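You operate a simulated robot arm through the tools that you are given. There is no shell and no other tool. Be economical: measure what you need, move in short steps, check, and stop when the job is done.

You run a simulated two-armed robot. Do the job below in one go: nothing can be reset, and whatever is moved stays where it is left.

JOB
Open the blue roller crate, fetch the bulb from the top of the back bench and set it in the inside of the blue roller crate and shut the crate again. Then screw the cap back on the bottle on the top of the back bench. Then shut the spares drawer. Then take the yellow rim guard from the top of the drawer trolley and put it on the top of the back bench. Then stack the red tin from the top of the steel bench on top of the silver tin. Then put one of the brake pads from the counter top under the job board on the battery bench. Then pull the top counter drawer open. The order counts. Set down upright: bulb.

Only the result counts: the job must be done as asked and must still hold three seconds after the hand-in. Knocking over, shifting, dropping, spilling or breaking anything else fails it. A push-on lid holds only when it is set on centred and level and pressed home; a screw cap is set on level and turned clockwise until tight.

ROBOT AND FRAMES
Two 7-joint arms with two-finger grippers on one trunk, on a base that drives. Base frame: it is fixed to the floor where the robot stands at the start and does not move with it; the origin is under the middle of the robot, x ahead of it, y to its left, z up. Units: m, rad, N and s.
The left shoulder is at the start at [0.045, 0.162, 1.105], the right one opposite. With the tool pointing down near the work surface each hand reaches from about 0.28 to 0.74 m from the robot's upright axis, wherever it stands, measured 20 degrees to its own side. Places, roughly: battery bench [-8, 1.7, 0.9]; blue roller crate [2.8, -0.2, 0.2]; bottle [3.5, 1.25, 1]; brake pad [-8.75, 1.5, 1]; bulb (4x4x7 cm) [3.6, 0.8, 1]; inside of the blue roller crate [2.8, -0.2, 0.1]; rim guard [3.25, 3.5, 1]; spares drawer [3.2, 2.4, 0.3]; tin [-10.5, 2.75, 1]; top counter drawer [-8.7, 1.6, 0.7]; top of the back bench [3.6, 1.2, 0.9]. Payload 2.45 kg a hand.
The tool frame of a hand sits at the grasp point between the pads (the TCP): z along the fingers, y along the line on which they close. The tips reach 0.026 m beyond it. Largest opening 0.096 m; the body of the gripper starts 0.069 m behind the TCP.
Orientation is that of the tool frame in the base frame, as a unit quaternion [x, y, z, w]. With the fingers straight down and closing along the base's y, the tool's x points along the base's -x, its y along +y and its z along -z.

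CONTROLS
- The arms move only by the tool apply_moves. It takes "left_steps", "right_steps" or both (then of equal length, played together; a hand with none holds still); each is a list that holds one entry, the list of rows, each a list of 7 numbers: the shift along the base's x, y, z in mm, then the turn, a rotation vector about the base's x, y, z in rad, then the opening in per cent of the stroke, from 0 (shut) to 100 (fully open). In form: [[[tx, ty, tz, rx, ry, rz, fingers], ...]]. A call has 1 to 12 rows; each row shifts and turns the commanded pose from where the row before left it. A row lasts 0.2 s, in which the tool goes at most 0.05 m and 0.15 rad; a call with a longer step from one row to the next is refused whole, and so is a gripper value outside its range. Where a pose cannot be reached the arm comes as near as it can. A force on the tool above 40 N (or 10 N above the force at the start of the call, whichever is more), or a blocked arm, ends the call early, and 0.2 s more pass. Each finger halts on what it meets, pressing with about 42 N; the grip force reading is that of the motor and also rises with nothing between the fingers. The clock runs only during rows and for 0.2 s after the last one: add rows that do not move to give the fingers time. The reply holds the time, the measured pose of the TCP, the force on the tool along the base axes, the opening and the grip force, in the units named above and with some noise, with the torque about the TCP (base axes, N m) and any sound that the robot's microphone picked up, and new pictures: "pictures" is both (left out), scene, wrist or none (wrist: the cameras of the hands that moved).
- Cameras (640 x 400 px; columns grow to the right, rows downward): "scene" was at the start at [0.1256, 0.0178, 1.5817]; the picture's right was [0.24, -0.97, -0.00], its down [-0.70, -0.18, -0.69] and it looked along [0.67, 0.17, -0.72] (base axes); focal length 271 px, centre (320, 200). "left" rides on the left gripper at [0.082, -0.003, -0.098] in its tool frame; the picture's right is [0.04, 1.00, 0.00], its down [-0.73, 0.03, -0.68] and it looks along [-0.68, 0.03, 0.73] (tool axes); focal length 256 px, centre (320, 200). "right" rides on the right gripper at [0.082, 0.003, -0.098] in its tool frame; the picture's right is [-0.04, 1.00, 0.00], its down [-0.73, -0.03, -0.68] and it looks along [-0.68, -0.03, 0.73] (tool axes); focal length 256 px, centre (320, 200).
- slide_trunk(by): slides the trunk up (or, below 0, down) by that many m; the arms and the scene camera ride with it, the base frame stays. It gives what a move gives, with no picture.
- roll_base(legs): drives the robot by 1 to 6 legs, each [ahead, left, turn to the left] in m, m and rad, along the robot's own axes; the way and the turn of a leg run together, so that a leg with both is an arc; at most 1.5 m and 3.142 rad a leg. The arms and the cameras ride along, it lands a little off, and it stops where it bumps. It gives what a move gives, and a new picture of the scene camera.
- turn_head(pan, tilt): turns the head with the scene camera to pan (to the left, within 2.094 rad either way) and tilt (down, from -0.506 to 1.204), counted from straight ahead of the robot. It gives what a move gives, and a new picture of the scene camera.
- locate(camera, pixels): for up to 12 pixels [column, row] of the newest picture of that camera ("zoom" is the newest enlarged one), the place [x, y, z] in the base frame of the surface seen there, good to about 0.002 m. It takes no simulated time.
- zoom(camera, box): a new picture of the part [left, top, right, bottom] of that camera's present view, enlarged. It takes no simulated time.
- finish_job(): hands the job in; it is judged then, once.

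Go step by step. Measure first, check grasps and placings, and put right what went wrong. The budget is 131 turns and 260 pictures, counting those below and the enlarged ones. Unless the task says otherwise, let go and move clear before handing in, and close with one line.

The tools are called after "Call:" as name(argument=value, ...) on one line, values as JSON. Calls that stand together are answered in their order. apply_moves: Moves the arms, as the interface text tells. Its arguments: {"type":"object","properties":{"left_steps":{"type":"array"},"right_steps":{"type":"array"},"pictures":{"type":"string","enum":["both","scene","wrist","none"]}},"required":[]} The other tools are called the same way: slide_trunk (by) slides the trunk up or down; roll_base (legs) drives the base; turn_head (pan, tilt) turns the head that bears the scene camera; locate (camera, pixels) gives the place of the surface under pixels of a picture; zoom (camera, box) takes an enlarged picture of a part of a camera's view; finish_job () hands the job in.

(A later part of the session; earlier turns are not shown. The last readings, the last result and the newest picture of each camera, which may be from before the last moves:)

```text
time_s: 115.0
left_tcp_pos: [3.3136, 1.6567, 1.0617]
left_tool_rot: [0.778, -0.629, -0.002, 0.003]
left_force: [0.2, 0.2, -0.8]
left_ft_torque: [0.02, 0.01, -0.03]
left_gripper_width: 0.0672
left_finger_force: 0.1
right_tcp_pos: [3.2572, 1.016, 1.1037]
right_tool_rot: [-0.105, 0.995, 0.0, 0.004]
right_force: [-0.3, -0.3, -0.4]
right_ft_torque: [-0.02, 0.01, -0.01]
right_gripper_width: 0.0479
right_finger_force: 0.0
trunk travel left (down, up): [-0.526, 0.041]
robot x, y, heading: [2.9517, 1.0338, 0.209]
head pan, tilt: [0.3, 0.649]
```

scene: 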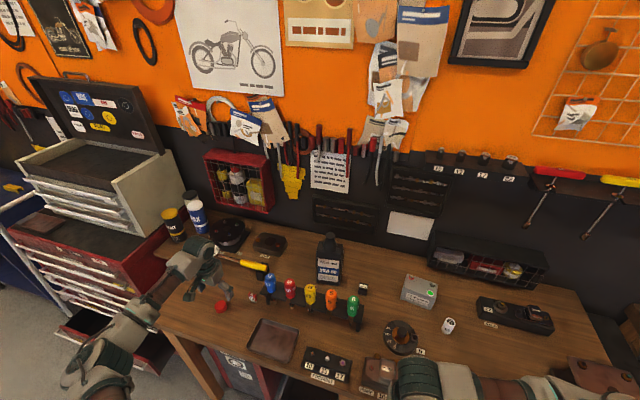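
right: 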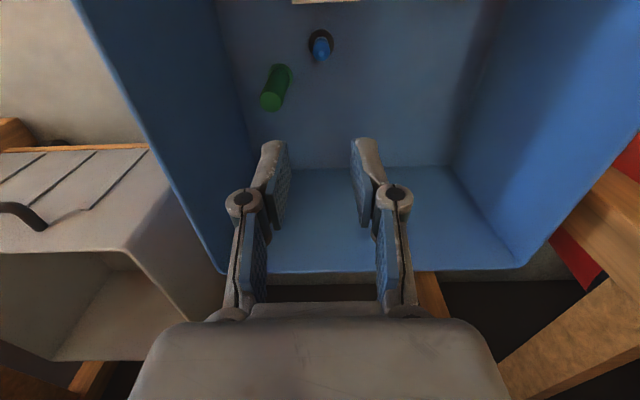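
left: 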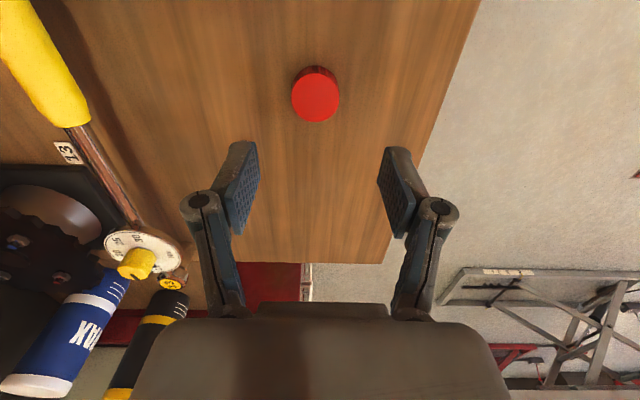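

Centred. Descend to z≈0.958 and grip the cap.

Call:
apply_moves(left_steps=[[[0, 0, -40, 0, 0, 0, 70], [0, 0, -40, 0, 0, 0, 70], [0, 0, -22, 0, 0, 0, 70], [0, 0, 0, 0, 0, 0, 30], [0, 0, 0, 0, 0, 0, 10], [0, 0, 0, 0, 0, 0, 10], [0, 0, 0, 0, 0, 0, 10]]], pictures="wrist")

```text
time_s: 116.6
left_tcp_pos: [3.3152, 1.6553, 0.9601]
left_tool_rot: [0.777, -0.63, -0.001, 0.003]
left_force: [0.2, -0.2, -0.5]
left_ft_torque: [-0.01, 0.02, 0.01]
left_gripper_width: 0.0371
left_finger_force: 41.9
right_tcp_pos: [3.2585, 1.0151, 1.1042]
right_tool_rot: [-0.104, 0.995, 0.0, 0.004]
right_force: [-0.4, 0.0, 0.1]
right_ft_torque: [-0.01, 0.01, 0.02]
right_gripper_width: 0.048
right_finger_force: 0.1
trunk travel left (down, up): [-0.526, 0.041]
robot x, y, heading: [2.9526, 1.0333, 0.206]
head pan, tilt: [0.3, 0.649]
```

left: 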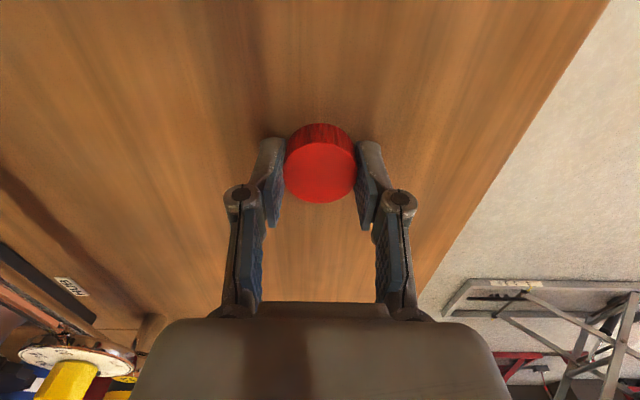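

Cap held. Lift high and carry it toward the bottle.

Call:
apply_moves(left_steps=[[[0, 0, 45, 0, 0, 0, 10], [0, 0, 45, 0, 0, 0, 10], [0, 0, 45, 0, 0, 0, 10], [0, 0, 45, 0, 0, 0, 10], [0, 0, 45, 0, 0, 0, 10], [0, 0, 45, 0, 0, 0, 10], [0, 0, 30, 0, 0, 0, 10], [33, -33, 0, 0, 0, 0, 10], [33, -33, 0, 0, 0, 0, 10], [33, -33, 0, 0, 0, 0, 10], [33, -33, 0, 0, 0, 0, 10], [33, -33, 0, 0, 0, 0, 10]]], pictures="both")

Call:
zoom(camera="scene", box=[260, 200, 400, 290])

```text
time_s: 119.2
left_tcp_pos: [3.4815, 1.4908, 1.2587]
left_tool_rot: [0.778, -0.628, -0.003, 0.004]
left_force: [0.4, -0.4, 0.2]
left_ft_torque: [0.01, -0.01, -0.02]
left_gripper_width: 0.0372
left_finger_force: 42.0
right_tcp_pos: [3.2602, 1.0145, 1.1029]
right_tool_rot: [-0.105, 0.994, 0.0, 0.002]
right_force: [-0.3, 0.1, -0.3]
right_ft_torque: [0.04, 0.01, 0.04]
right_gripper_width: 0.048
right_finger_force: 0.0
trunk travel left (down, up): [-0.526, 0.041]
robot x, y, heading: [2.9502, 1.0337, 0.208]
head pan, tilt: [0.3, 0.649]
```

scene: 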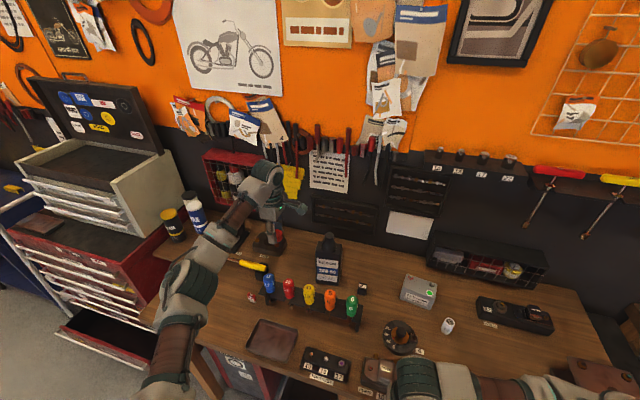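
left: 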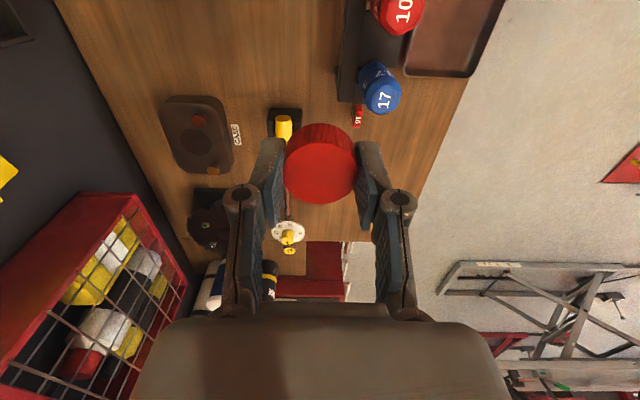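

```text
4.44 times, centred on (330, 245) of scene
```

zoom: 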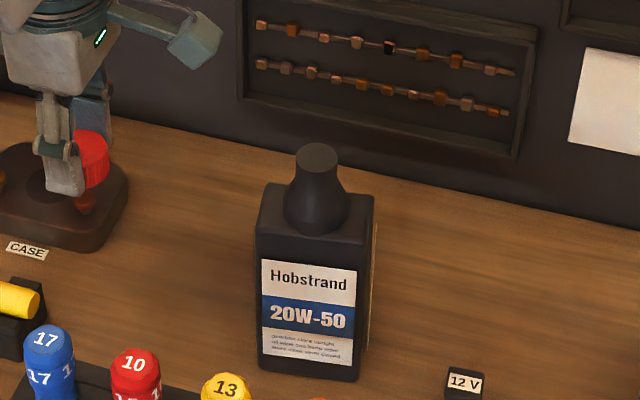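

Neck top visible at zoom (318,156). Locate its rim.

Call:
locate(camera="zoom", pixels=[[300, 156], [337, 156], [318, 147], [318, 154], [318, 163], [304, 162], [332, 162], [310, 150], [318, 180], [260, 205], [365, 215], [318, 235]])

```text
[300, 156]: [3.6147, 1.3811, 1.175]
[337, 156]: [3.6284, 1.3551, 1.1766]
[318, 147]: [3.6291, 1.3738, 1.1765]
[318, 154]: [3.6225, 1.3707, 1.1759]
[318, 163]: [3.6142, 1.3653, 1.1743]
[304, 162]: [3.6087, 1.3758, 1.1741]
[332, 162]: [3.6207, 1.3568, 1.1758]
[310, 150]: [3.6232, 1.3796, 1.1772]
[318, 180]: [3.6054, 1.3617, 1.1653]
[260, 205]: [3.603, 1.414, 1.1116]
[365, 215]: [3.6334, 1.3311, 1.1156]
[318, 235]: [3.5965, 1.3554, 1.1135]
```

Neck centre ≈ (3.620,1.369), top 1.1755. Roll 60 mm forward for reach, then measure alignment.

Call:
roll_base(legs=[[0.06, 0, 0]])

```text
time_s: 120.1
left_tcp_pos: [3.5287, 1.5006, 1.2657]
left_tool_rot: [0.777, -0.63, -0.001, -0.001]
left_force: [-0.7, 0.4, 0.6]
left_ft_torque: [0.0, -0.02, -0.02]
left_gripper_width: 0.0375
left_finger_force: 42.3
right_tcp_pos: [3.3088, 1.0249, 1.1047]
right_tool_rot: [-0.104, 0.995, 0.001, 0.008]
right_force: [0.1, 0.5, 0.1]
right_ft_torque: [-0.03, -0.03, -0.01]
right_gripper_width: 0.048
right_finger_force: 0.0
trunk travel left (down, up): [-0.526, 0.041]
robot x, y, heading: [3.0126, 1.0478, 0.207]
head pan, tilt: [0.3, 0.649]
```

scene: 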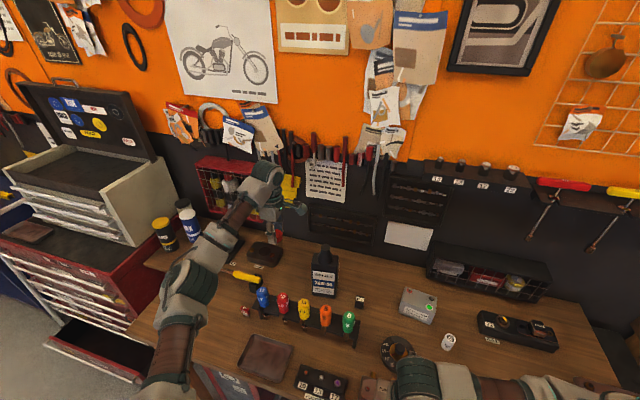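

Call:
apply_moves(left_steps=[[[23, -33, 0, 0, 0, 0, 10], [23, -33, 0, 0, 0, 0, 10], [23, -33, 0, 0, 0, 0, 10], [22, -32, 0, 0, 0, 0, 10], [0, 0, -25, 0, 0, 0, 10], [0, 0, 0, 0, 0, 0, 10]]], pictures="wrist")

Call:
zoom(camera="scene", box=[260, 200, 400, 290])

```text
time_s: 121.5
left_tcp_pos: [3.6291, 1.3743, 1.237]
left_tool_rot: [0.777, -0.63, -0.002, 0.002]
left_force: [0.1, -0.2, 0.5]
left_ft_torque: [0.0, -0.02, -0.03]
left_gripper_width: 0.0371
left_finger_force: 42.5
right_tcp_pos: [3.3134, 1.0281, 1.1043]
right_tool_rot: [-0.104, 0.995, 0.0, 0.005]
right_force: [0.0, 1.1, 0.5]
right_ft_torque: [-0.01, 0.03, 0.0]
right_gripper_width: 0.0479
right_finger_force: 0.0
trunk travel left (down, up): [-0.526, 0.041]
robot x, y, heading: [3.0104, 1.0478, 0.206]
head pan, tilt: [0.3, 0.649]
```

left: 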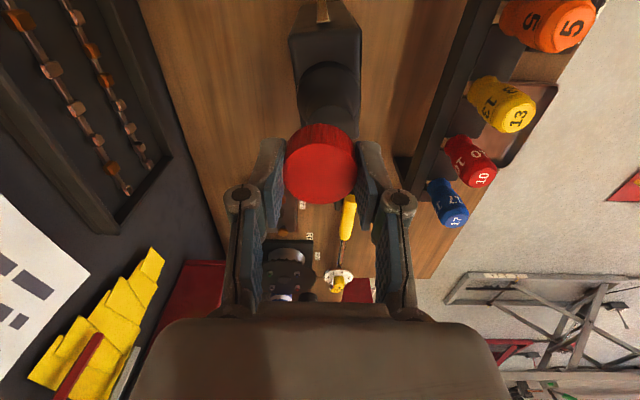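

```text
4.44 times, centred on (330, 245) of scene
```

zoom: 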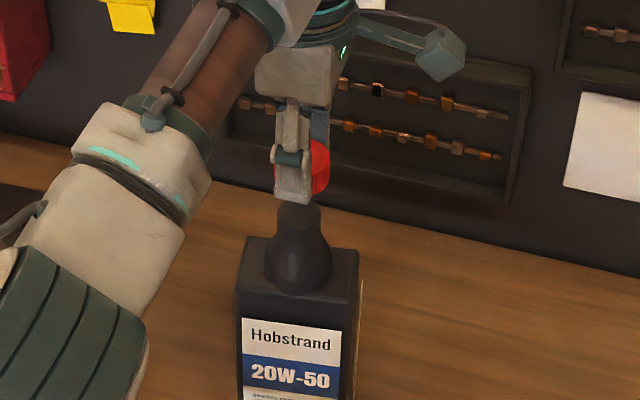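

TCP is a few mm off; locate the held cap and the neck again for alignment.

Call:
locate(camera="left", pixels=[[290, 175], [350, 175], [320, 198], [320, 152], [320, 175], [328, 80], [305, 90], [350, 90]])

Call:
locate(camera="zoom", pixels=[[280, 212], [300, 215], [318, 212], [298, 240], [240, 250], [357, 258], [325, 180], [315, 150], [328, 165], [335, 305]])

```text
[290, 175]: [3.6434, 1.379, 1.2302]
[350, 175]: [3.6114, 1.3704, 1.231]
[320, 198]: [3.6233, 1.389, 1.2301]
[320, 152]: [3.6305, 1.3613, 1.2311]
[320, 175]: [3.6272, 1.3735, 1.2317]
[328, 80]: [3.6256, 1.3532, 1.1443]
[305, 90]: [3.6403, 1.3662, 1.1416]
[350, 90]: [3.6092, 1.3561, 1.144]
```

```text
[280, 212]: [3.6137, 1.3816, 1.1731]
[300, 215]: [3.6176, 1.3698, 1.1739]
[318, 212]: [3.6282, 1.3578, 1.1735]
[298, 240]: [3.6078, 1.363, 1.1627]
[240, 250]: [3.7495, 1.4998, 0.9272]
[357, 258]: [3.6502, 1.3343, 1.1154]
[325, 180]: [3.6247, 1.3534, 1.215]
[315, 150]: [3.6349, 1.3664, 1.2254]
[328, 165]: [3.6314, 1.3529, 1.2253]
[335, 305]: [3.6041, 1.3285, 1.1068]
```

Cap centre (3.627,1.375) vs neck (3.621,1.3695): shift (-6,-5.5) mm, then lower slowly to contact.

Call:
apply_moves(left_steps=[[[-6, -5.5, 0, 0, 0, 0, 10], [0, 0, 0, 0, 0, 0, 10], [0, 0, -12, 0, 0, 0, 10], [0, 0, -8, 0, 0, 0, 10], [0, 0, -4, 0, 0, 0, 10], [0, 0, 0, 0, 0, 0, 10]]], pictures="wrist")

Call:
zoom(camera="scene", box=[290, 215, 370, 265])

```text
time_s: 122.9
left_tcp_pos: [3.6231, 1.3645, 1.214]
left_tool_rot: [0.777, -0.629, -0.002, 0.002]
left_force: [-0.1, -0.6, 0.3]
left_ft_torque: [0.01, -0.02, -0.03]
left_gripper_width: 0.0375
left_finger_force: 42.4
right_tcp_pos: [3.3171, 1.0238, 1.1052]
right_tool_rot: [-0.104, 0.995, 0.001, 0.005]
right_force: [0.0, 0.3, -0.1]
right_ft_torque: [-0.01, -0.02, 0.01]
right_gripper_width: 0.048
right_finger_force: 0.0
trunk travel left (down, up): [-0.526, 0.041]
robot x, y, heading: [3.0115, 1.0485, 0.205]
head pan, tilt: [0.3, 0.649]
```

left: 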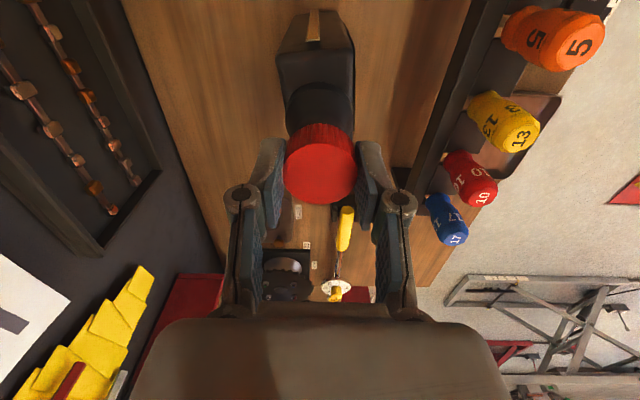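

```text
8.00 times, centred on (330, 240) of scene
```

zoom: 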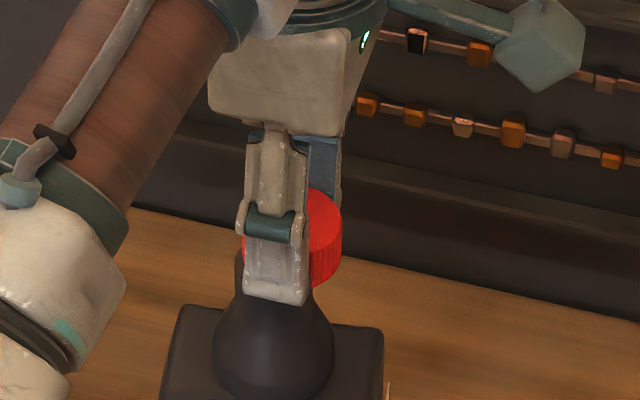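

In the zoom the cap centre (293) is ~18 px right of the neck (275): about 6 mm. Shift back left.

Call:
apply_moves(left_steps=[[[-1, 6, 0, 0, 0, 0, 10], [0, 0, 0, 0, 0, 0, 10], [0, 0, 0, 0, 0, 0, 10]]], pictures="wrist")

Call:
zoom(camera="scene", box=[290, 215, 370, 265])

Call:
zoom(camera="left", box=[240, 40, 400, 240])

```text
time_s: 123.7
left_tcp_pos: [3.6198, 1.3716, 1.2138]
left_tool_rot: [0.777, -0.63, -0.002, 0.002]
left_force: [-0.3, 0.2, -1.0]
left_ft_torque: [0.02, 0.01, -0.05]
left_gripper_width: 0.0373
left_finger_force: 42.1
right_tcp_pos: [3.315, 1.0261, 1.1048]
right_tool_rot: [-0.105, 0.994, 0.001, 0.005]
right_force: [-0.3, -0.2, -0.7]
right_ft_torque: [0.01, 0.01, 0.0]
right_gripper_width: 0.0482
right_finger_force: 0.1
trunk travel left (down, up): [-0.526, 0.041]
robot x, y, heading: [3.008, 1.0469, 0.208]
head pan, tilt: [0.3, 0.649]
```

left: 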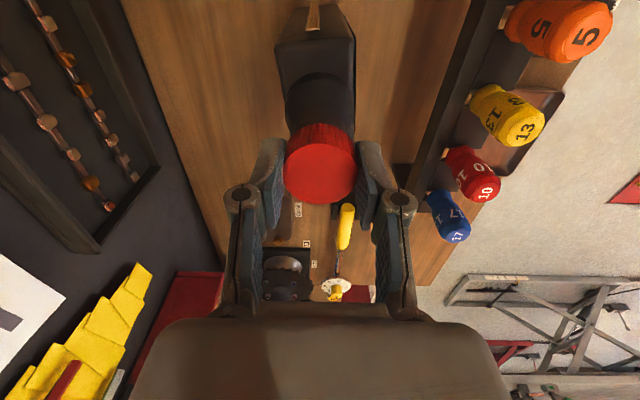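

```text
8.00 times, centred on (330, 240) of scene
```

zoom: 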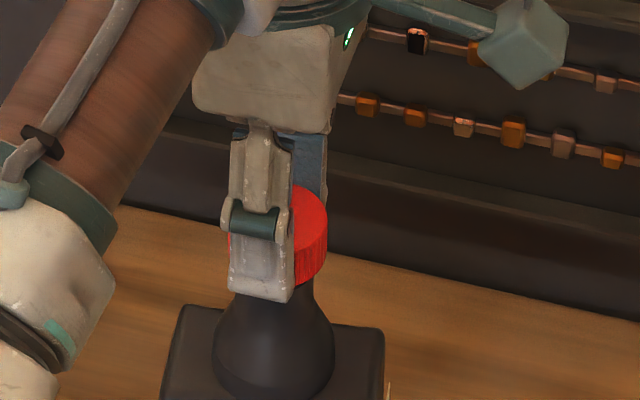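

```text
2.00 times, centred on (320, 140) of left
```

zoom: 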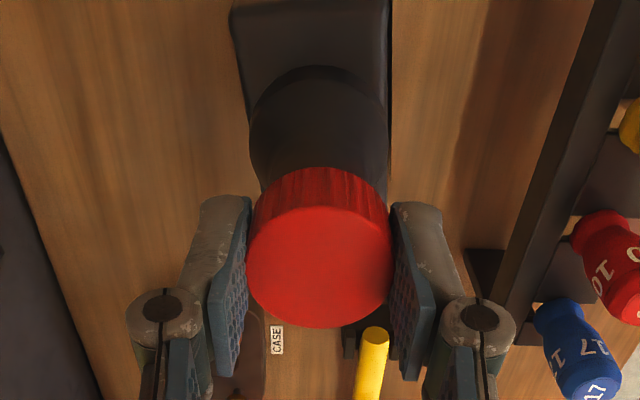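

Aligned within 2 mm. Nudge 1.5 mm and descend slowly to contact.

Call:
apply_moves(left_steps=[[[0, 1.5, -3, 0, 0, 0, 10], [0, 0, -3, 0, 0, 0, 10], [0, 0, -3, 0, 0, 0, 10], [0, 0, -3, 0, 0, 0, 10], [0, 0, 0, 0, 0, 0, 10]]], pictures="none")

Call:
zoom(camera="scene", box=[290, 215, 370, 265])

```text
time_s: 124.9
left_tcp_pos: [3.622, 1.3723, 1.2007]
left_tool_rot: [0.776, -0.63, -0.003, 0.002]
left_force: [-0.1, -0.2, 0.8]
left_ft_torque: [0.0, 0.02, 0.0]
left_gripper_width: 0.0372
left_finger_force: 42.4
right_tcp_pos: [3.315, 1.0254, 1.1054]
right_tool_rot: [-0.105, 0.995, 0.001, 0.006]
right_force: [-0.1, -0.3, 0.0]
right_ft_torque: [0.0, 0.0, -0.01]
right_gripper_width: 0.0479
right_finger_force: 0.0
trunk travel left (down, up): [-0.526, 0.041]
robot x, y, heading: [3.0113, 1.0496, 0.207]
head pan, tilt: [0.3, 0.649]
```

```text
8.00 times, centred on (330, 240) of scene
```

zoom: 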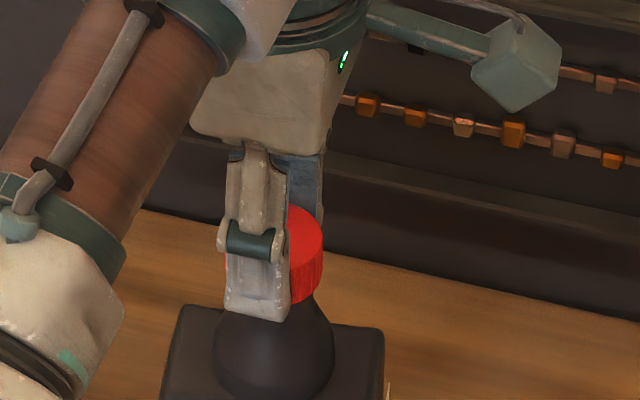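

No contact yet; cap appears to be slipping over the neck. Continue down.

Call:
apply_moves(left_steps=[[[0, 0, -2, 0, 0, 0, 10], [0, 0, -2, 0, 0, 0, 10], [0, 0, -2, 0, 0, 0, 10], [0, 0, -2, 0, 0, 0, 10], [0, 0, -2, 0, 0, 0, 10], [0, 0, -2, 0, 0, 0, 10], [0, 0, 0, 0, 0, 0, 10]]], pictures="none")

Call:
zoom(camera="scene", box=[290, 215, 370, 265])

```text
time_s: 126.5
left_tcp_pos: [3.6198, 1.372, 1.1901]
left_tool_rot: [0.777, -0.63, 0.0, 0.0]
left_force: [3.2, 0.8, 14.5]
left_ft_torque: [0.0, -0.03, 0.02]
left_gripper_width: 0.0372
left_finger_force: 41.8
right_tcp_pos: [3.3149, 1.0251, 1.1043]
right_tool_rot: [-0.104, 0.995, 0.001, 0.005]
right_force: [-0.1, -0.2, -1.4]
right_ft_torque: [0.02, -0.02, -0.01]
right_gripper_width: 0.0479
right_finger_force: 0.0
trunk travel left (down, up): [-0.526, 0.041]
robot x, y, heading: [3.0105, 1.0456, 0.204]
head pan, tilt: [0.3, 0.649]
```

```text
8.00 times, centred on (330, 240) of scene
```

zoom: 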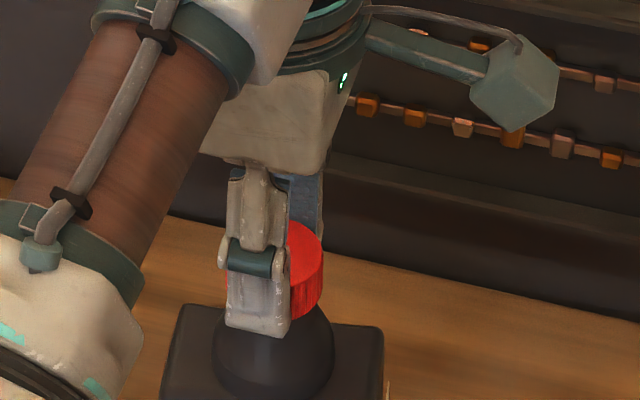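

Contact 14 N with the cap over the neck. Turn clockwise with slight downward follow.

Call:
apply_moves(left_steps=[[[0, 0, 0, 0, 0, -0.14, 10], [0, 0, -0.3, 0, 0, -0.14, 10], [0, 0, 0, 0, 0, -0.14, 10], [0, 0, -0.3, 0, 0, -0.14, 10], [0, 0, 0, 0, 0, -0.14, 10], [0, 0, -0.3, 0, 0, -0.14, 10], [0, 0, 0, 0, 0, -0.14, 10], [0, 0, -0.3, 0, 0, -0.14, 10], [0, 0, 0, 0, 0, -0.14, 10], [0, 0, -0.3, 0, 0, -0.14, 10], [0, 0, 0, 0, 0, -0.14, 10], [0, 0, 0, 0, 0, 0, 10]]], pictures="wrist")

```text
time_s: 129.1
left_tcp_pos: [3.6194, 1.3715, 1.1893]
left_tool_rot: [-0.119, 0.993, 0.004, 0.001]
left_force: [2.6, 3.2, 26.0]
left_ft_torque: [0.09, -0.07, -0.02]
left_gripper_width: 0.0374
left_finger_force: 41.9
right_tcp_pos: [3.3135, 1.0245, 1.1056]
right_tool_rot: [-0.105, 0.994, 0.001, 0.006]
right_force: [0.2, 0.3, -0.3]
right_ft_torque: [0.0, -0.01, 0.02]
right_gripper_width: 0.0479
right_finger_force: 0.1
trunk travel left (down, up): [-0.526, 0.041]
robot x, y, heading: [3.0084, 1.0482, 0.207]
head pan, tilt: [0.3, 0.649]
```

left: 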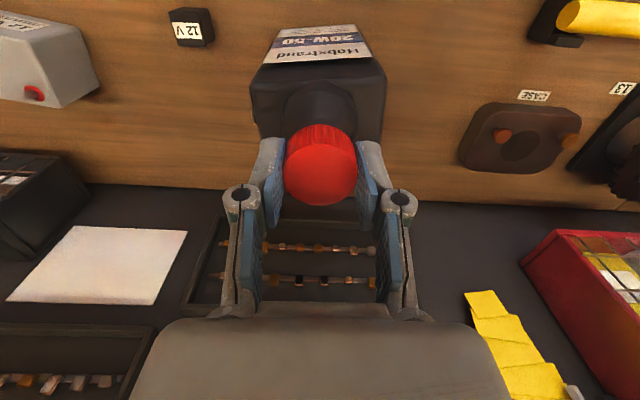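

Turned 1.55 rad, no torque yet, bottle upright. Continue turning.

Call:
apply_moves(left_steps=[[[0, 0, 0, 0, 0, -0.14, 10], [0, 0, 0, 0, 0, -0.14, 10], [0, 0, 0, 0, 0, -0.14, 10], [0, 0, 0, 0, 0, -0.14, 10], [0, 0, 0, 0, 0, -0.14, 10], [0, 0, 0, 0, 0, -0.14, 10], [0, 0, 0, 0, 0, -0.14, 10], [0, 0, 0, 0, 0, -0.14, 10], [0, 0, 0, 0, 0, -0.14, 10], [0, 0, 0, 0, 0, -0.14, 10], [0, 0, 0, 0, 0, -0.14, 10], [0, 0, 0, 0, 0, 0, 10]]], pictures="wrist")

```text
time_s: 131.7
left_tcp_pos: [3.6188, 1.3716, 1.1877]
left_tool_rot: [0.606, 0.796, 0.002, 0.001]
left_force: [1.7, 3.6, 17.9]
left_ft_torque: [0.08, -0.01, 0.0]
left_gripper_width: 0.0376
left_finger_force: 42.3
right_tcp_pos: [3.3145, 1.0256, 1.1056]
right_tool_rot: [-0.105, 0.994, 0.001, 0.006]
right_force: [-0.4, 0.1, -0.7]
right_ft_torque: [0.01, 0.0, 0.04]
right_gripper_width: 0.0479
right_finger_force: 0.1
trunk travel left (down, up): [-0.526, 0.041]
robot x, y, heading: [3.0091, 1.0461, 0.207]
head pan, tilt: [0.3, 0.649]
```

left: 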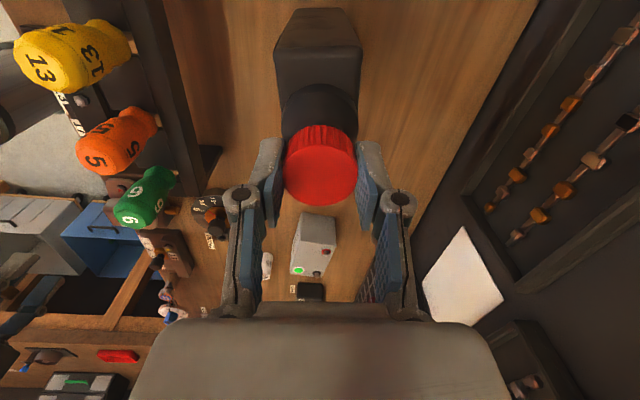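

Cap is threading down (z 1.1893→1.1877). Keep turning while the wrist allows.

Call:
apply_moves(left_steps=[[[0, 0, 0, 0, 0, -0.14, 10], [0, 0, 0, 0, 0, -0.14, 10], [0, 0, -0.3, 0, 0, -0.14, 10], [0, 0, 0, 0, 0, -0.14, 10], [0, 0, 0, 0, 0, -0.14, 10], [0, 0, -0.3, 0, 0, -0.14, 10], [0, 0, 0, 0, 0, -0.14, 10], [0, 0, 0, 0, 0, -0.14, 10], [0, 0, -0.3, 0, 0, -0.14, 10], [0, 0, 0, 0, 0, -0.14, 10], [0, 0, 0, 0, 0, 0, 10]]], pictures="none")

```text
time_s: 134.1
left_tcp_pos: [3.6209, 1.3727, 1.1874]
left_tool_rot: [0.976, 0.219, -0.001, 0.002]
left_force: [0.9, 0.5, 7.0]
left_ft_torque: [0.05, 0.02, 0.0]
left_gripper_width: 0.0373
left_finger_force: 41.5
right_tcp_pos: [3.3142, 1.025, 1.104]
right_tool_rot: [-0.104, 0.995, 0.001, 0.006]
right_force: [-0.6, -0.4, 0.5]
right_ft_torque: [-0.01, 0.01, 0.0]
right_gripper_width: 0.048
right_finger_force: 0.0
trunk travel left (down, up): [-0.526, 0.041]
robot x, y, heading: [3.0127, 1.0479, 0.201]
head pan, tilt: [0.3, 0.649]
```

Wrist still follows (4.5 rad total). Continue.

Call:
apply_moves(left_steps=[[[0, 0, -0.3, 0, 0, -0.14, 10], [0, 0, 0, 0, 0, -0.14, 10], [0, 0, -0.3, 0, 0, -0.14, 10], [0, 0, 0, 0, 0, -0.14, 10], [0, 0, -0.3, 0, 0, -0.14, 10], [0, 0, 0, 0, 0, -0.14, 10], [0, 0, 0, 0, 0, 0, 10]]], pictures="none")

```text
time_s: 135.7
left_tcp_pos: [3.6246, 1.382, 1.1944]
left_tool_rot: [0.999, -0.037, 0.018, -0.009]
left_force: [0.5, 0.3, -8.8]
left_ft_torque: [-0.03, 0.06, -0.02]
left_gripper_width: 0.0371
left_finger_force: 41.7
left hand out of reach, approached as far as the arm can: row 4, 5, 6
right_tcp_pos: [3.3159, 1.0255, 1.1047]
right_tool_rot: [-0.105, 0.995, 0.001, 0.005]
right_force: [-0.7, 1.4, -0.5]
right_ft_torque: [0.0, -0.02, 0.02]
right_gripper_width: 0.048
right_finger_force: 0.1
trunk travel left (down, up): [-0.526, 0.041]
robot x, y, heading: [3.0104, 1.0495, 0.204]
head pan, tilt: [0.3, 0.649]
```

Wrist limit reached and the pose drifted (z +7 mm, y +10 mm). Look before acting.

Call:
zoom(camera="scene", box=[270, 205, 390, 305])

Call:
zoom(camera="left", box=[0, 0, 640, 400])

```text
4.00 times, centred on (330, 255) of scene
```

zoom: 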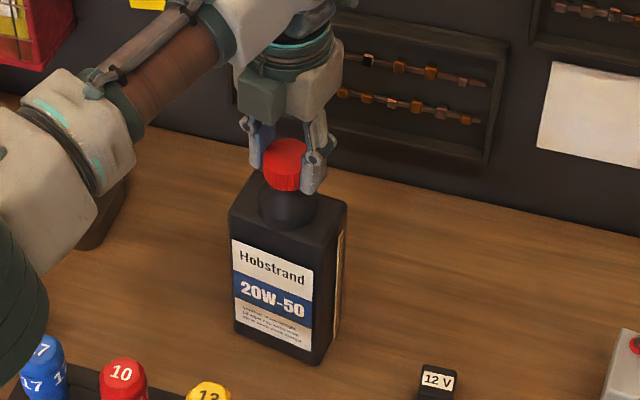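

```text
1.00 times, centred on (320, 200) of left (not enlarged: the box is as wide or as high as the picture)
```

zoom: 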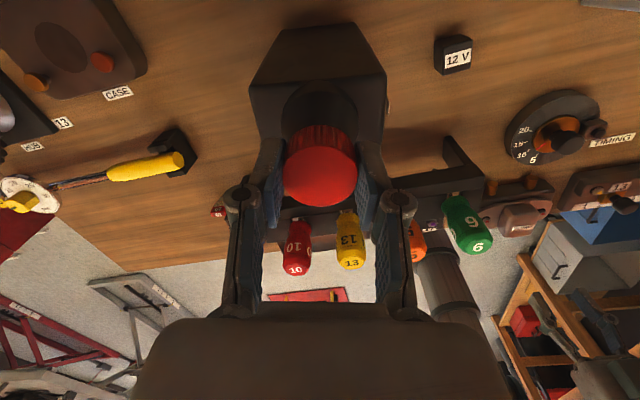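

The bottle got lifted and turned slightly with the cap. Set it back down where it stood.

Call:
apply_moves(left_steps=[[[-1, -4, 0, 0, 0, 0.1, 10], [-1, -4, -2, 0, 0, 0.1, 10], [-1, -2, -3, 0, 0, 0.08, 10], [0, 0, -2, 0, 0, 0, 10], [0, 0, 0, 0, 0, 0, 10]]], pictures="none")

Call:
zoom(camera="scene", box=[270, 205, 390, 305])

```text
time_s: 136.9
left_tcp_pos: [3.62, 1.3727, 1.1881]
left_tool_rot: [0.994, 0.103, 0.016, -0.011]
left_force: [-0.1, 2.7, 3.9]
left_ft_torque: [0.0, -0.01, 0.02]
left_gripper_width: 0.0376
left_finger_force: 41.9
right_tcp_pos: [3.3146, 1.0264, 1.1042]
right_tool_rot: [-0.105, 0.994, -0.001, 0.005]
right_force: [-1.0, -0.7, 0.2]
right_ft_torque: [-0.01, -0.02, -0.02]
right_gripper_width: 0.0479
right_finger_force: 0.1
trunk travel left (down, up): [-0.526, 0.041]
robot x, y, heading: [3.0041, 1.0454, 0.206]
head pan, tilt: [0.3, 0.649]
```

```text
4.00 times, centred on (330, 255) of scene
```

zoom: 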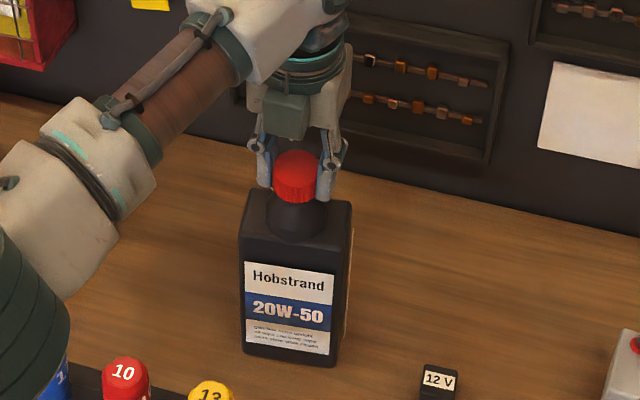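

Bottle is back in place, label forward, cap seated level. Release, untilt, and turn the open hand back for another stroke.

Call:
apply_moves(left_steps=[[[0, 0, 0, 0, 0, 0, 62], [0, 0, 0, 0, 0, 0, 62], [0, 0, 8, -0.025, 0.03, 0.1, 62], [0, 0, 0, 0, 0, 0.15, 62], [0, 0, 0, 0, 0, 0.15, 62], [0, 0, 0, 0, 0, 0.15, 62], [0, 0, 0, 0, 0, 0.15, 62], [0, 0, 0, 0, 0, 0.15, 62], [0, 0, 0, 0, 0, 0.15, 62], [0, 0, 0, 0, 0, 0.15, 62], [0, 0, 0, 0, 0, 0.15, 62], [0, 0, 0, 0, 0, 0.15, 62]]], pictures="none")

Call:
apply_moves(left_steps=[[[0, 0, 0, 0, 0, 0.15, 62], [0, 0, 0, 0, 0, 0.15, 62], [0, 0, 0, 0, 0, 0.15, 62], [0, 0, 0, 0, 0, 0.15, 62], [0, 0, 0, 0, 0, 0.15, 62], [0, 0, 0, 0, 0, 0.15, 62], [0, 0, 0, 0, 0, 0.15, 62], [0, 0, 0, 0, 0, 0.15, 62], [0, 0, 0, 0, 0, 0.15, 62], [0, 0, 0, 0, 0, 0.1, 62], [0, 0, 0, 0, 0, 0, 62]]], pictures="wrist")

Call:
zoom(camera="scene", box=[290, 215, 370, 265])

```text
time_s: 139.5
left_tcp_pos: [3.62, 1.3719, 1.1954]
left_tool_rot: [0.675, 0.738, -0.002, -0.002]
left_force: [0.7, 0.3, 0.1]
left_ft_torque: [0.0, 0.04, 0.02]
left_gripper_width: 0.0595
left_finger_force: 0.0
right_tcp_pos: [3.3146, 1.0263, 1.1042]
right_tool_rot: [-0.104, 0.995, 0.001, 0.005]
right_force: [0.3, 0.4, -0.8]
right_ft_torque: [0.02, 0.01, 0.04]
right_gripper_width: 0.0482
right_finger_force: 0.1
trunk travel left (down, up): [-0.526, 0.041]
robot x, y, heading: [3.0077, 1.0467, 0.2]
head pan, tilt: [0.3, 0.649]
```

```text
time_s: 141.9
left_tcp_pos: [3.6203, 1.3725, 1.194]
left_tool_rot: [0.016, 1.0, -0.002, -0.001]
left_force: [0.1, 0.3, 0.9]
left_ft_torque: [0.01, 0.0, 0.0]
left_gripper_width: 0.0593
left_finger_force: 0.2
right_tcp_pos: [3.3159, 1.0249, 1.1048]
right_tool_rot: [-0.105, 0.994, 0.001, 0.006]
right_force: [-0.5, 0.1, 0.2]
right_ft_torque: [0.01, 0.01, 0.01]
right_gripper_width: 0.048
right_finger_force: 0.0
trunk travel left (down, up): [-0.526, 0.041]
robot x, y, heading: [3.0078, 1.0453, 0.206]
head pan, tilt: [0.3, 0.649]
```

left: 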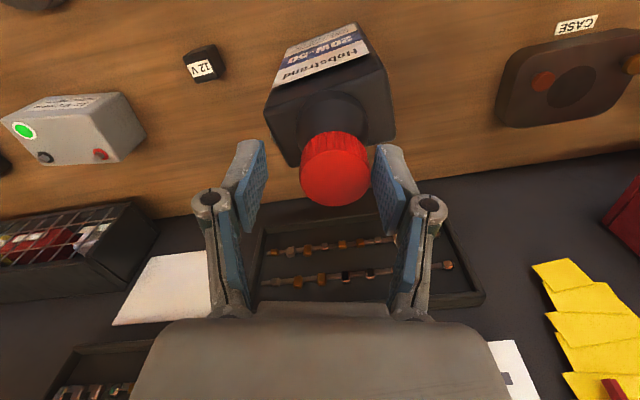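

```text
8.00 times, centred on (330, 240) of scene
```

zoom: 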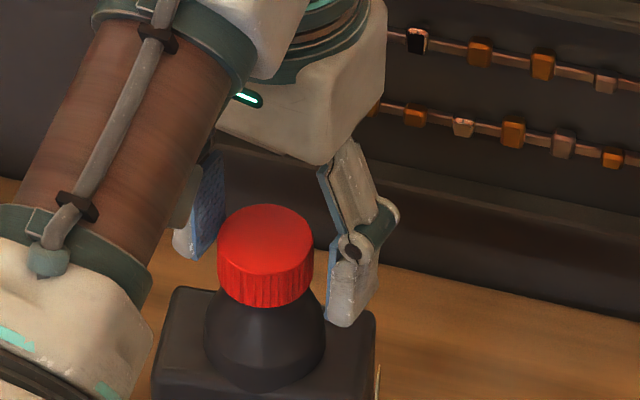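

Cap is on and level. It sits off-centre between fingers (334 vs 318); measure and centre before gripping.

Call:
locate(camera="left", pixels=[[304, 180], [366, 176], [335, 203], [335, 160]])

Call:
locate(camera="zoom", pixels=[[222, 240], [310, 240], [265, 208], [265, 272], [265, 240]])

```text
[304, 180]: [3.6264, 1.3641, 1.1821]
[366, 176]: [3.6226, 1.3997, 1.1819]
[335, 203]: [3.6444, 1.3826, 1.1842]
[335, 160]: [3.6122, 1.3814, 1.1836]
```

```text
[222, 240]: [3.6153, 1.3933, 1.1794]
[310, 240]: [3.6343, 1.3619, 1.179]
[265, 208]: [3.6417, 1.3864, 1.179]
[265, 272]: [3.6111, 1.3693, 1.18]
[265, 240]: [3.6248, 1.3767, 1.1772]
```

Cap centre ≈(3.626,1.380). Centre the hand, lower, grip and turn clockwise to tight.

Call:
apply_moves(left_steps=[[[6, 7.5, 0, 0, 0, 0, 62], [0, 0, -7, 0, 0, 0, 62], [0, 0, 0, 0, 0, 0, 25], [0, 0, 0, 0, 0, 0, 10], [0, 0, 0, 0, 0, 0, 10], [0, 0, 0, 0, 0, -0.12, 10], [0, 0, 0, 0, 0, -0.14, 10], [0, 0, 0, 0, 0, -0.14, 10], [0, 0, 0, 0, 0, -0.14, 10], [0, 0, 0, 0, 0, -0.14, 10]]], pictures="wrist")

Call:
zoom(camera="scene", box=[270, 205, 390, 305])

```text
time_s: 144.1
left_tcp_pos: [3.6266, 1.38, 1.189]
left_tool_rot: [0.35, 0.937, -0.001, -0.001]
left_force: [-0.4, 0.9, 1.8]
left_ft_torque: [0.01, 0.01, 0.22]
left_gripper_width: 0.0358
left_finger_force: 41.6
right_tcp_pos: [3.3141, 1.0247, 1.1044]
right_tool_rot: [-0.105, 0.994, 0.0, 0.006]
right_force: [-0.8, -0.2, 0.6]
right_ft_torque: [0.0, 0.03, 0.05]
right_gripper_width: 0.0478
right_finger_force: 0.1
trunk travel left (down, up): [-0.526, 0.041]
robot x, y, heading: [3.0077, 1.0439, 0.205]
head pan, tilt: [0.3, 0.649]
```

left: 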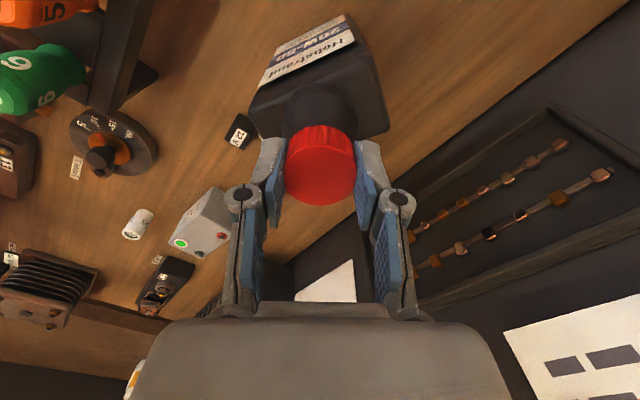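

```text
4.00 times, centred on (330, 255) of scene
```

zoom: 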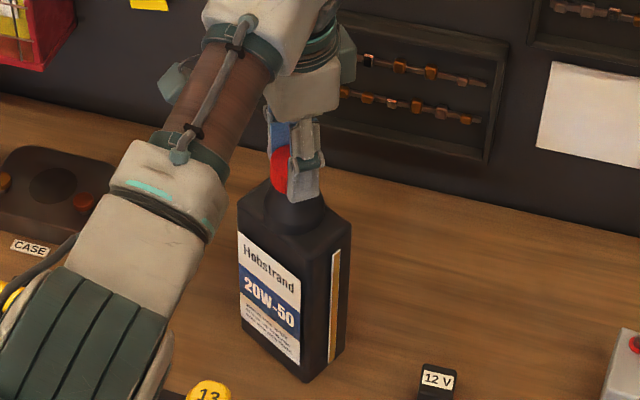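

Bottle now turns with the cap (torque 0.22 N·m): the cap is tight. Turn the bottle back to its facing, then press down and give a last clockwise twist.

Call:
apply_moves(left_steps=[[[0, 0, 0, 0, 0, 0.1, 10], [0, 0, 0, 0, 0, 0.12, 10], [0, 0, 0, 0, 0, 0.12, 10], [0, 0, 0, 0, 0, 0.12, 10], [0, 0, 0, 0, 0, 0.12, 10], [0, 0, 0, 0, 0, 0.1, 10], [0, 0, -1, 0, 0, 0, 10], [0, 0, -1, 0, 0, 0, 10], [0, 0, 0, 0, 0, 0, 10]]], pictures="none")

Call:
zoom(camera="scene", box=[270, 205, 390, 305])

```text
time_s: 146.1
left_tcp_pos: [3.626, 1.3785, 1.189]
left_tool_rot: [0.017, 1.0, 0.0, 0.002]
left_force: [2.2, 0.4, 15.3]
left_ft_torque: [0.0, -0.06, -0.02]
left_gripper_width: 0.0365
left_finger_force: 41.6
right_tcp_pos: [3.3155, 1.0227, 1.1054]
right_tool_rot: [-0.104, 0.995, 0.001, 0.005]
right_force: [-0.6, 0.2, -0.2]
right_ft_torque: [0.01, 0.02, -0.03]
right_gripper_width: 0.0481
right_finger_force: 0.1
trunk travel left (down, up): [-0.526, 0.041]
robot x, y, heading: [3.0147, 1.0493, 0.205]
head pan, tilt: [0.3, 0.649]
```

```text
4.00 times, centred on (330, 255) of scene
```

zoom: 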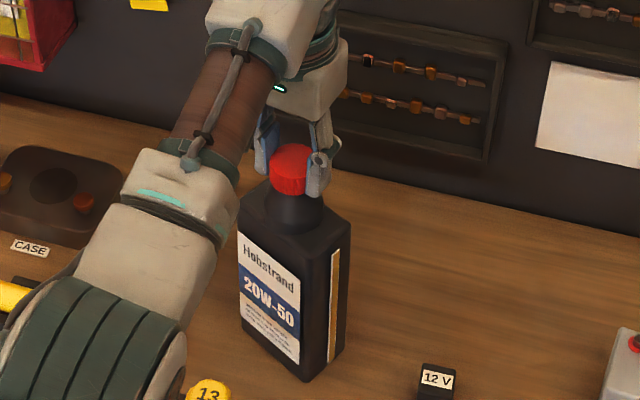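

The turn back only unscrewed the cap by 0.7 rad; bottle's small yaw is harmless. Press and retighten clockwise.

Call:
apply_moves(left_steps=[[[0, 0, -0.5, 0, 0, -0.12, 10], [0, 0, 0, 0, 0, -0.12, 10], [0, 0, 0, 0, 0, -0.12, 10], [0, 0, 0, 0, 0, -0.12, 10], [0, 0, 0, 0, 0, -0.12, 10], [0, 0, 0, 0, 0, -0.08, 10], [0, 0, 0, 0, 0, -0.04, 10], [0, 0, 0, 0, 0, -0.04, 10]]], pictures="none")

Call:
zoom(camera="scene", box=[270, 205, 390, 305])

```text
time_s: 147.9
left_tcp_pos: [3.6251, 1.3785, 1.1871]
left_tool_rot: [0.388, 0.922, -0.001, 0.0]
left_force: [7.1, 2.8, 23.5]
left_ft_torque: [-0.06, -0.37, 0.31]
left_gripper_width: 0.0364
left_finger_force: 42.2
right_tcp_pos: [3.314, 1.0233, 1.1054]
right_tool_rot: [-0.105, 0.994, 0.0, 0.005]
right_force: [-0.3, 0.1, 0.3]
right_ft_torque: [-0.01, 0.02, 0.01]
right_gripper_width: 0.0482
right_finger_force: 0.1
trunk travel left (down, up): [-0.526, 0.041]
robot x, y, heading: [3.0118, 1.0449, 0.206]
head pan, tilt: [0.3, 0.649]
```

```text
4.00 times, centred on (330, 255) of scene
```

zoom: 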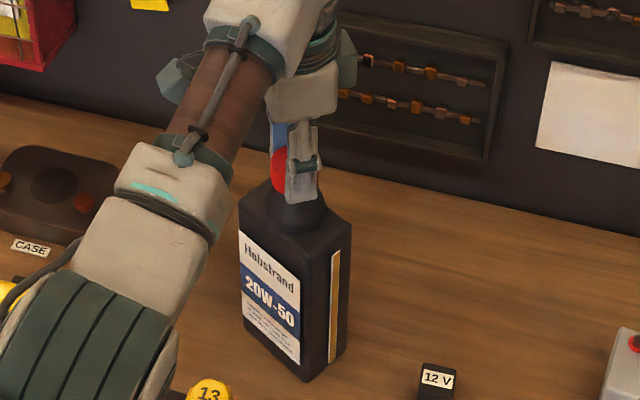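

Torque 0.31 N·m at the stop. One last small twist, then release and rise.

Call:
apply_moves(left_steps=[[[0, 0, 0, 0, 0, -0.05, 10], [0, 0, 0, 0, 0, -0.05, 10], [0, 0, 0, 0, 0, 0, 10]]], pictures="none")

Call:
apply_moves(left_steps=[[[0, 0, 0, 0, 0, 0, 62], [0, 0, 0, 0, 0, 0, 62], [0, 0, 10, 0, 0, 0, 62], [0, 0, 40, 0, 0, 0, 62], [0, 0, 40, 0, 0, 0, 62]]], pictures="wrist")

Call:
zoom(camera="scene", box=[270, 205, 390, 305])

```text
time_s: 148.7
left_tcp_pos: [3.6255, 1.377, 1.1874]
left_tool_rot: [0.432, 0.902, -0.001, -0.002]
left_force: [2.5, -0.7, 19.1]
left_ft_torque: [0.23, 0.13, 0.33]
left_gripper_width: 0.036
left_finger_force: 41.9
right_tcp_pos: [3.3144, 1.0226, 1.1039]
right_tool_rot: [-0.104, 0.995, 0.002, 0.005]
right_force: [-0.4, 0.5, 0.2]
right_ft_torque: [-0.05, 0.01, 0.0]
right_gripper_width: 0.0479
right_finger_force: 0.1
trunk travel left (down, up): [-0.526, 0.041]
robot x, y, heading: [3.0116, 1.0493, 0.206]
head pan, tilt: [0.3, 0.649]
```

```text
time_s: 149.9
left_tcp_pos: [3.6273, 1.3783, 1.2771]
left_tool_rot: [0.431, 0.902, -0.002, -0.002]
left_force: [-0.3, 0.7, -0.6]
left_ft_torque: [0.03, 0.01, 0.03]
left_gripper_width: 0.0594
left_finger_force: 0.1
right_tcp_pos: [3.3146, 1.0229, 1.1055]
right_tool_rot: [-0.105, 0.994, 0.001, 0.004]
right_force: [0.0, 0.5, -0.7]
right_ft_torque: [0.02, -0.03, 0.02]
right_gripper_width: 0.048
right_finger_force: 0.1
trunk travel left (down, up): [-0.526, 0.041]
robot x, y, heading: [3.0115, 1.0463, 0.202]
head pan, tilt: [0.3, 0.649]
```

left: 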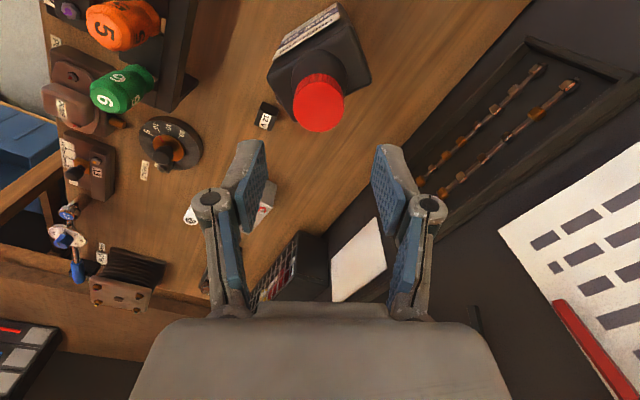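

```text
4.00 times, centred on (330, 255) of scene
```

zoom: 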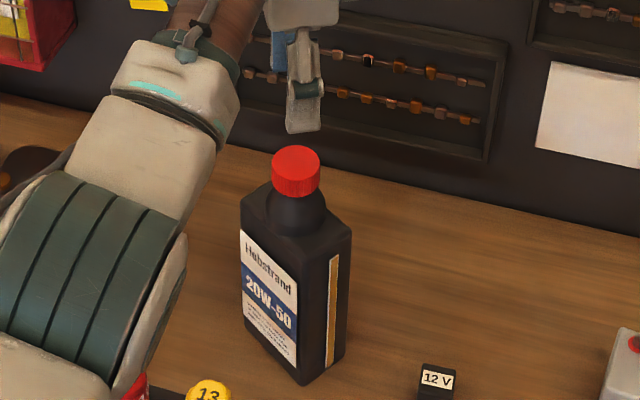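

Cap is on tight and level. Retract the left hand, returning to neutral yaw, then drive toward the red drawer trolley.

Call:
apply_moves(left_steps=[[[-30, -8, 0, 0, 0, 0.14, 60], [-40, -8, 0, 0, 0, 0.14, 60], [-45, -8, 0, 0, 0, 0.14, 60], [-45, -8, 0, 0, 0, 0.14, 60], [-45, -8, 0, 0, 0, 0.14, 60], [-45, -8, 0, 0, 0, 0.14, 60], [-45, -8, 0, 0, 0, 0.14, 30], [-30, -8, 0, 0, 0, 0.12, 0]]], pictures="none")

Call:
roll_base(legs=[[-0.5, 0, 0], [0, 1.04, 0]])

Call:
turn_head(pan=0.1, tilt=0.8)

```text
time_s: 151.7
left_tcp_pos: [3.2983, 1.3165, 1.2752]
left_tool_rot: [-0.103, 0.995, -0.003, 0.001]
left_force: [-0.2, -0.3, 0.3]
left_ft_torque: [0.01, -0.03, 0.0]
left_gripper_width: 0.0
left_finger_force: 28.4
right_tcp_pos: [3.3138, 1.026, 1.1044]
right_tool_rot: [-0.105, 0.994, 0.0, 0.005]
right_force: [-0.1, 0.1, 0.0]
right_ft_torque: [0.0, 0.01, -0.02]
right_gripper_width: 0.048
right_finger_force: 0.0
trunk travel left (down, up): [-0.526, 0.041]
robot x, y, heading: [3.0063, 1.046, 0.204]
head pan, tilt: [0.3, 0.649]
```

```text
time_s: 159.7
left_tcp_pos: [2.6112, 2.232, 1.2762]
left_tool_rot: [-0.093, 0.996, 0.001, -0.001]
left_force: [0.5, -0.9, 0.0]
left_ft_torque: [0.08, 0.01, -0.01]
left_gripper_width: 0.0003
left_finger_force: 28.6
right_tcp_pos: [2.6227, 1.9425, 1.1045]
right_tool_rot: [-0.095, 0.995, 0.004, 0.005]
right_force: [0.5, -0.7, -0.5]
right_ft_torque: [0.05, 0.0, -0.01]
right_gripper_width: 0.048
right_finger_force: 0.1
trunk travel left (down, up): [-0.526, 0.041]
robot x, y, heading: [2.3171, 1.9749, 0.188]
head pan, tilt: [0.3, 0.649]
```

scene: 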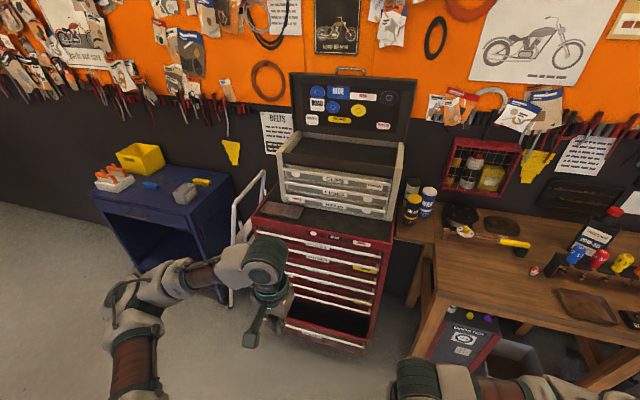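

```text
time_s: 160.4
left_tcp_pos: [2.6099, 2.234, 1.2763]
left_tool_rot: [-0.092, 0.996, 0.0, 0.002]
left_force: [0.1, -0.8, -0.4]
left_ft_torque: [0.03, 0.0, -0.02]
left_gripper_width: 0.0
left_finger_force: 28.8
right_tcp_pos: [2.6185, 1.944, 1.1047]
right_tool_rot: [-0.094, 0.996, 0.002, 0.005]
right_force: [0.4, 0.4, -0.5]
right_ft_torque: [-0.03, 0.02, -0.02]
right_gripper_width: 0.048
right_finger_force: 0.1
trunk travel left (down, up): [-0.526, 0.041]
robot x, y, heading: [2.316, 1.9725, 0.189]
head pan, tilt: [0.099, 0.799]
```

scene: 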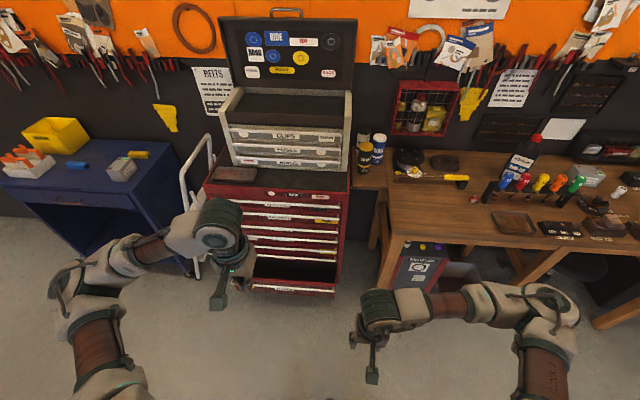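

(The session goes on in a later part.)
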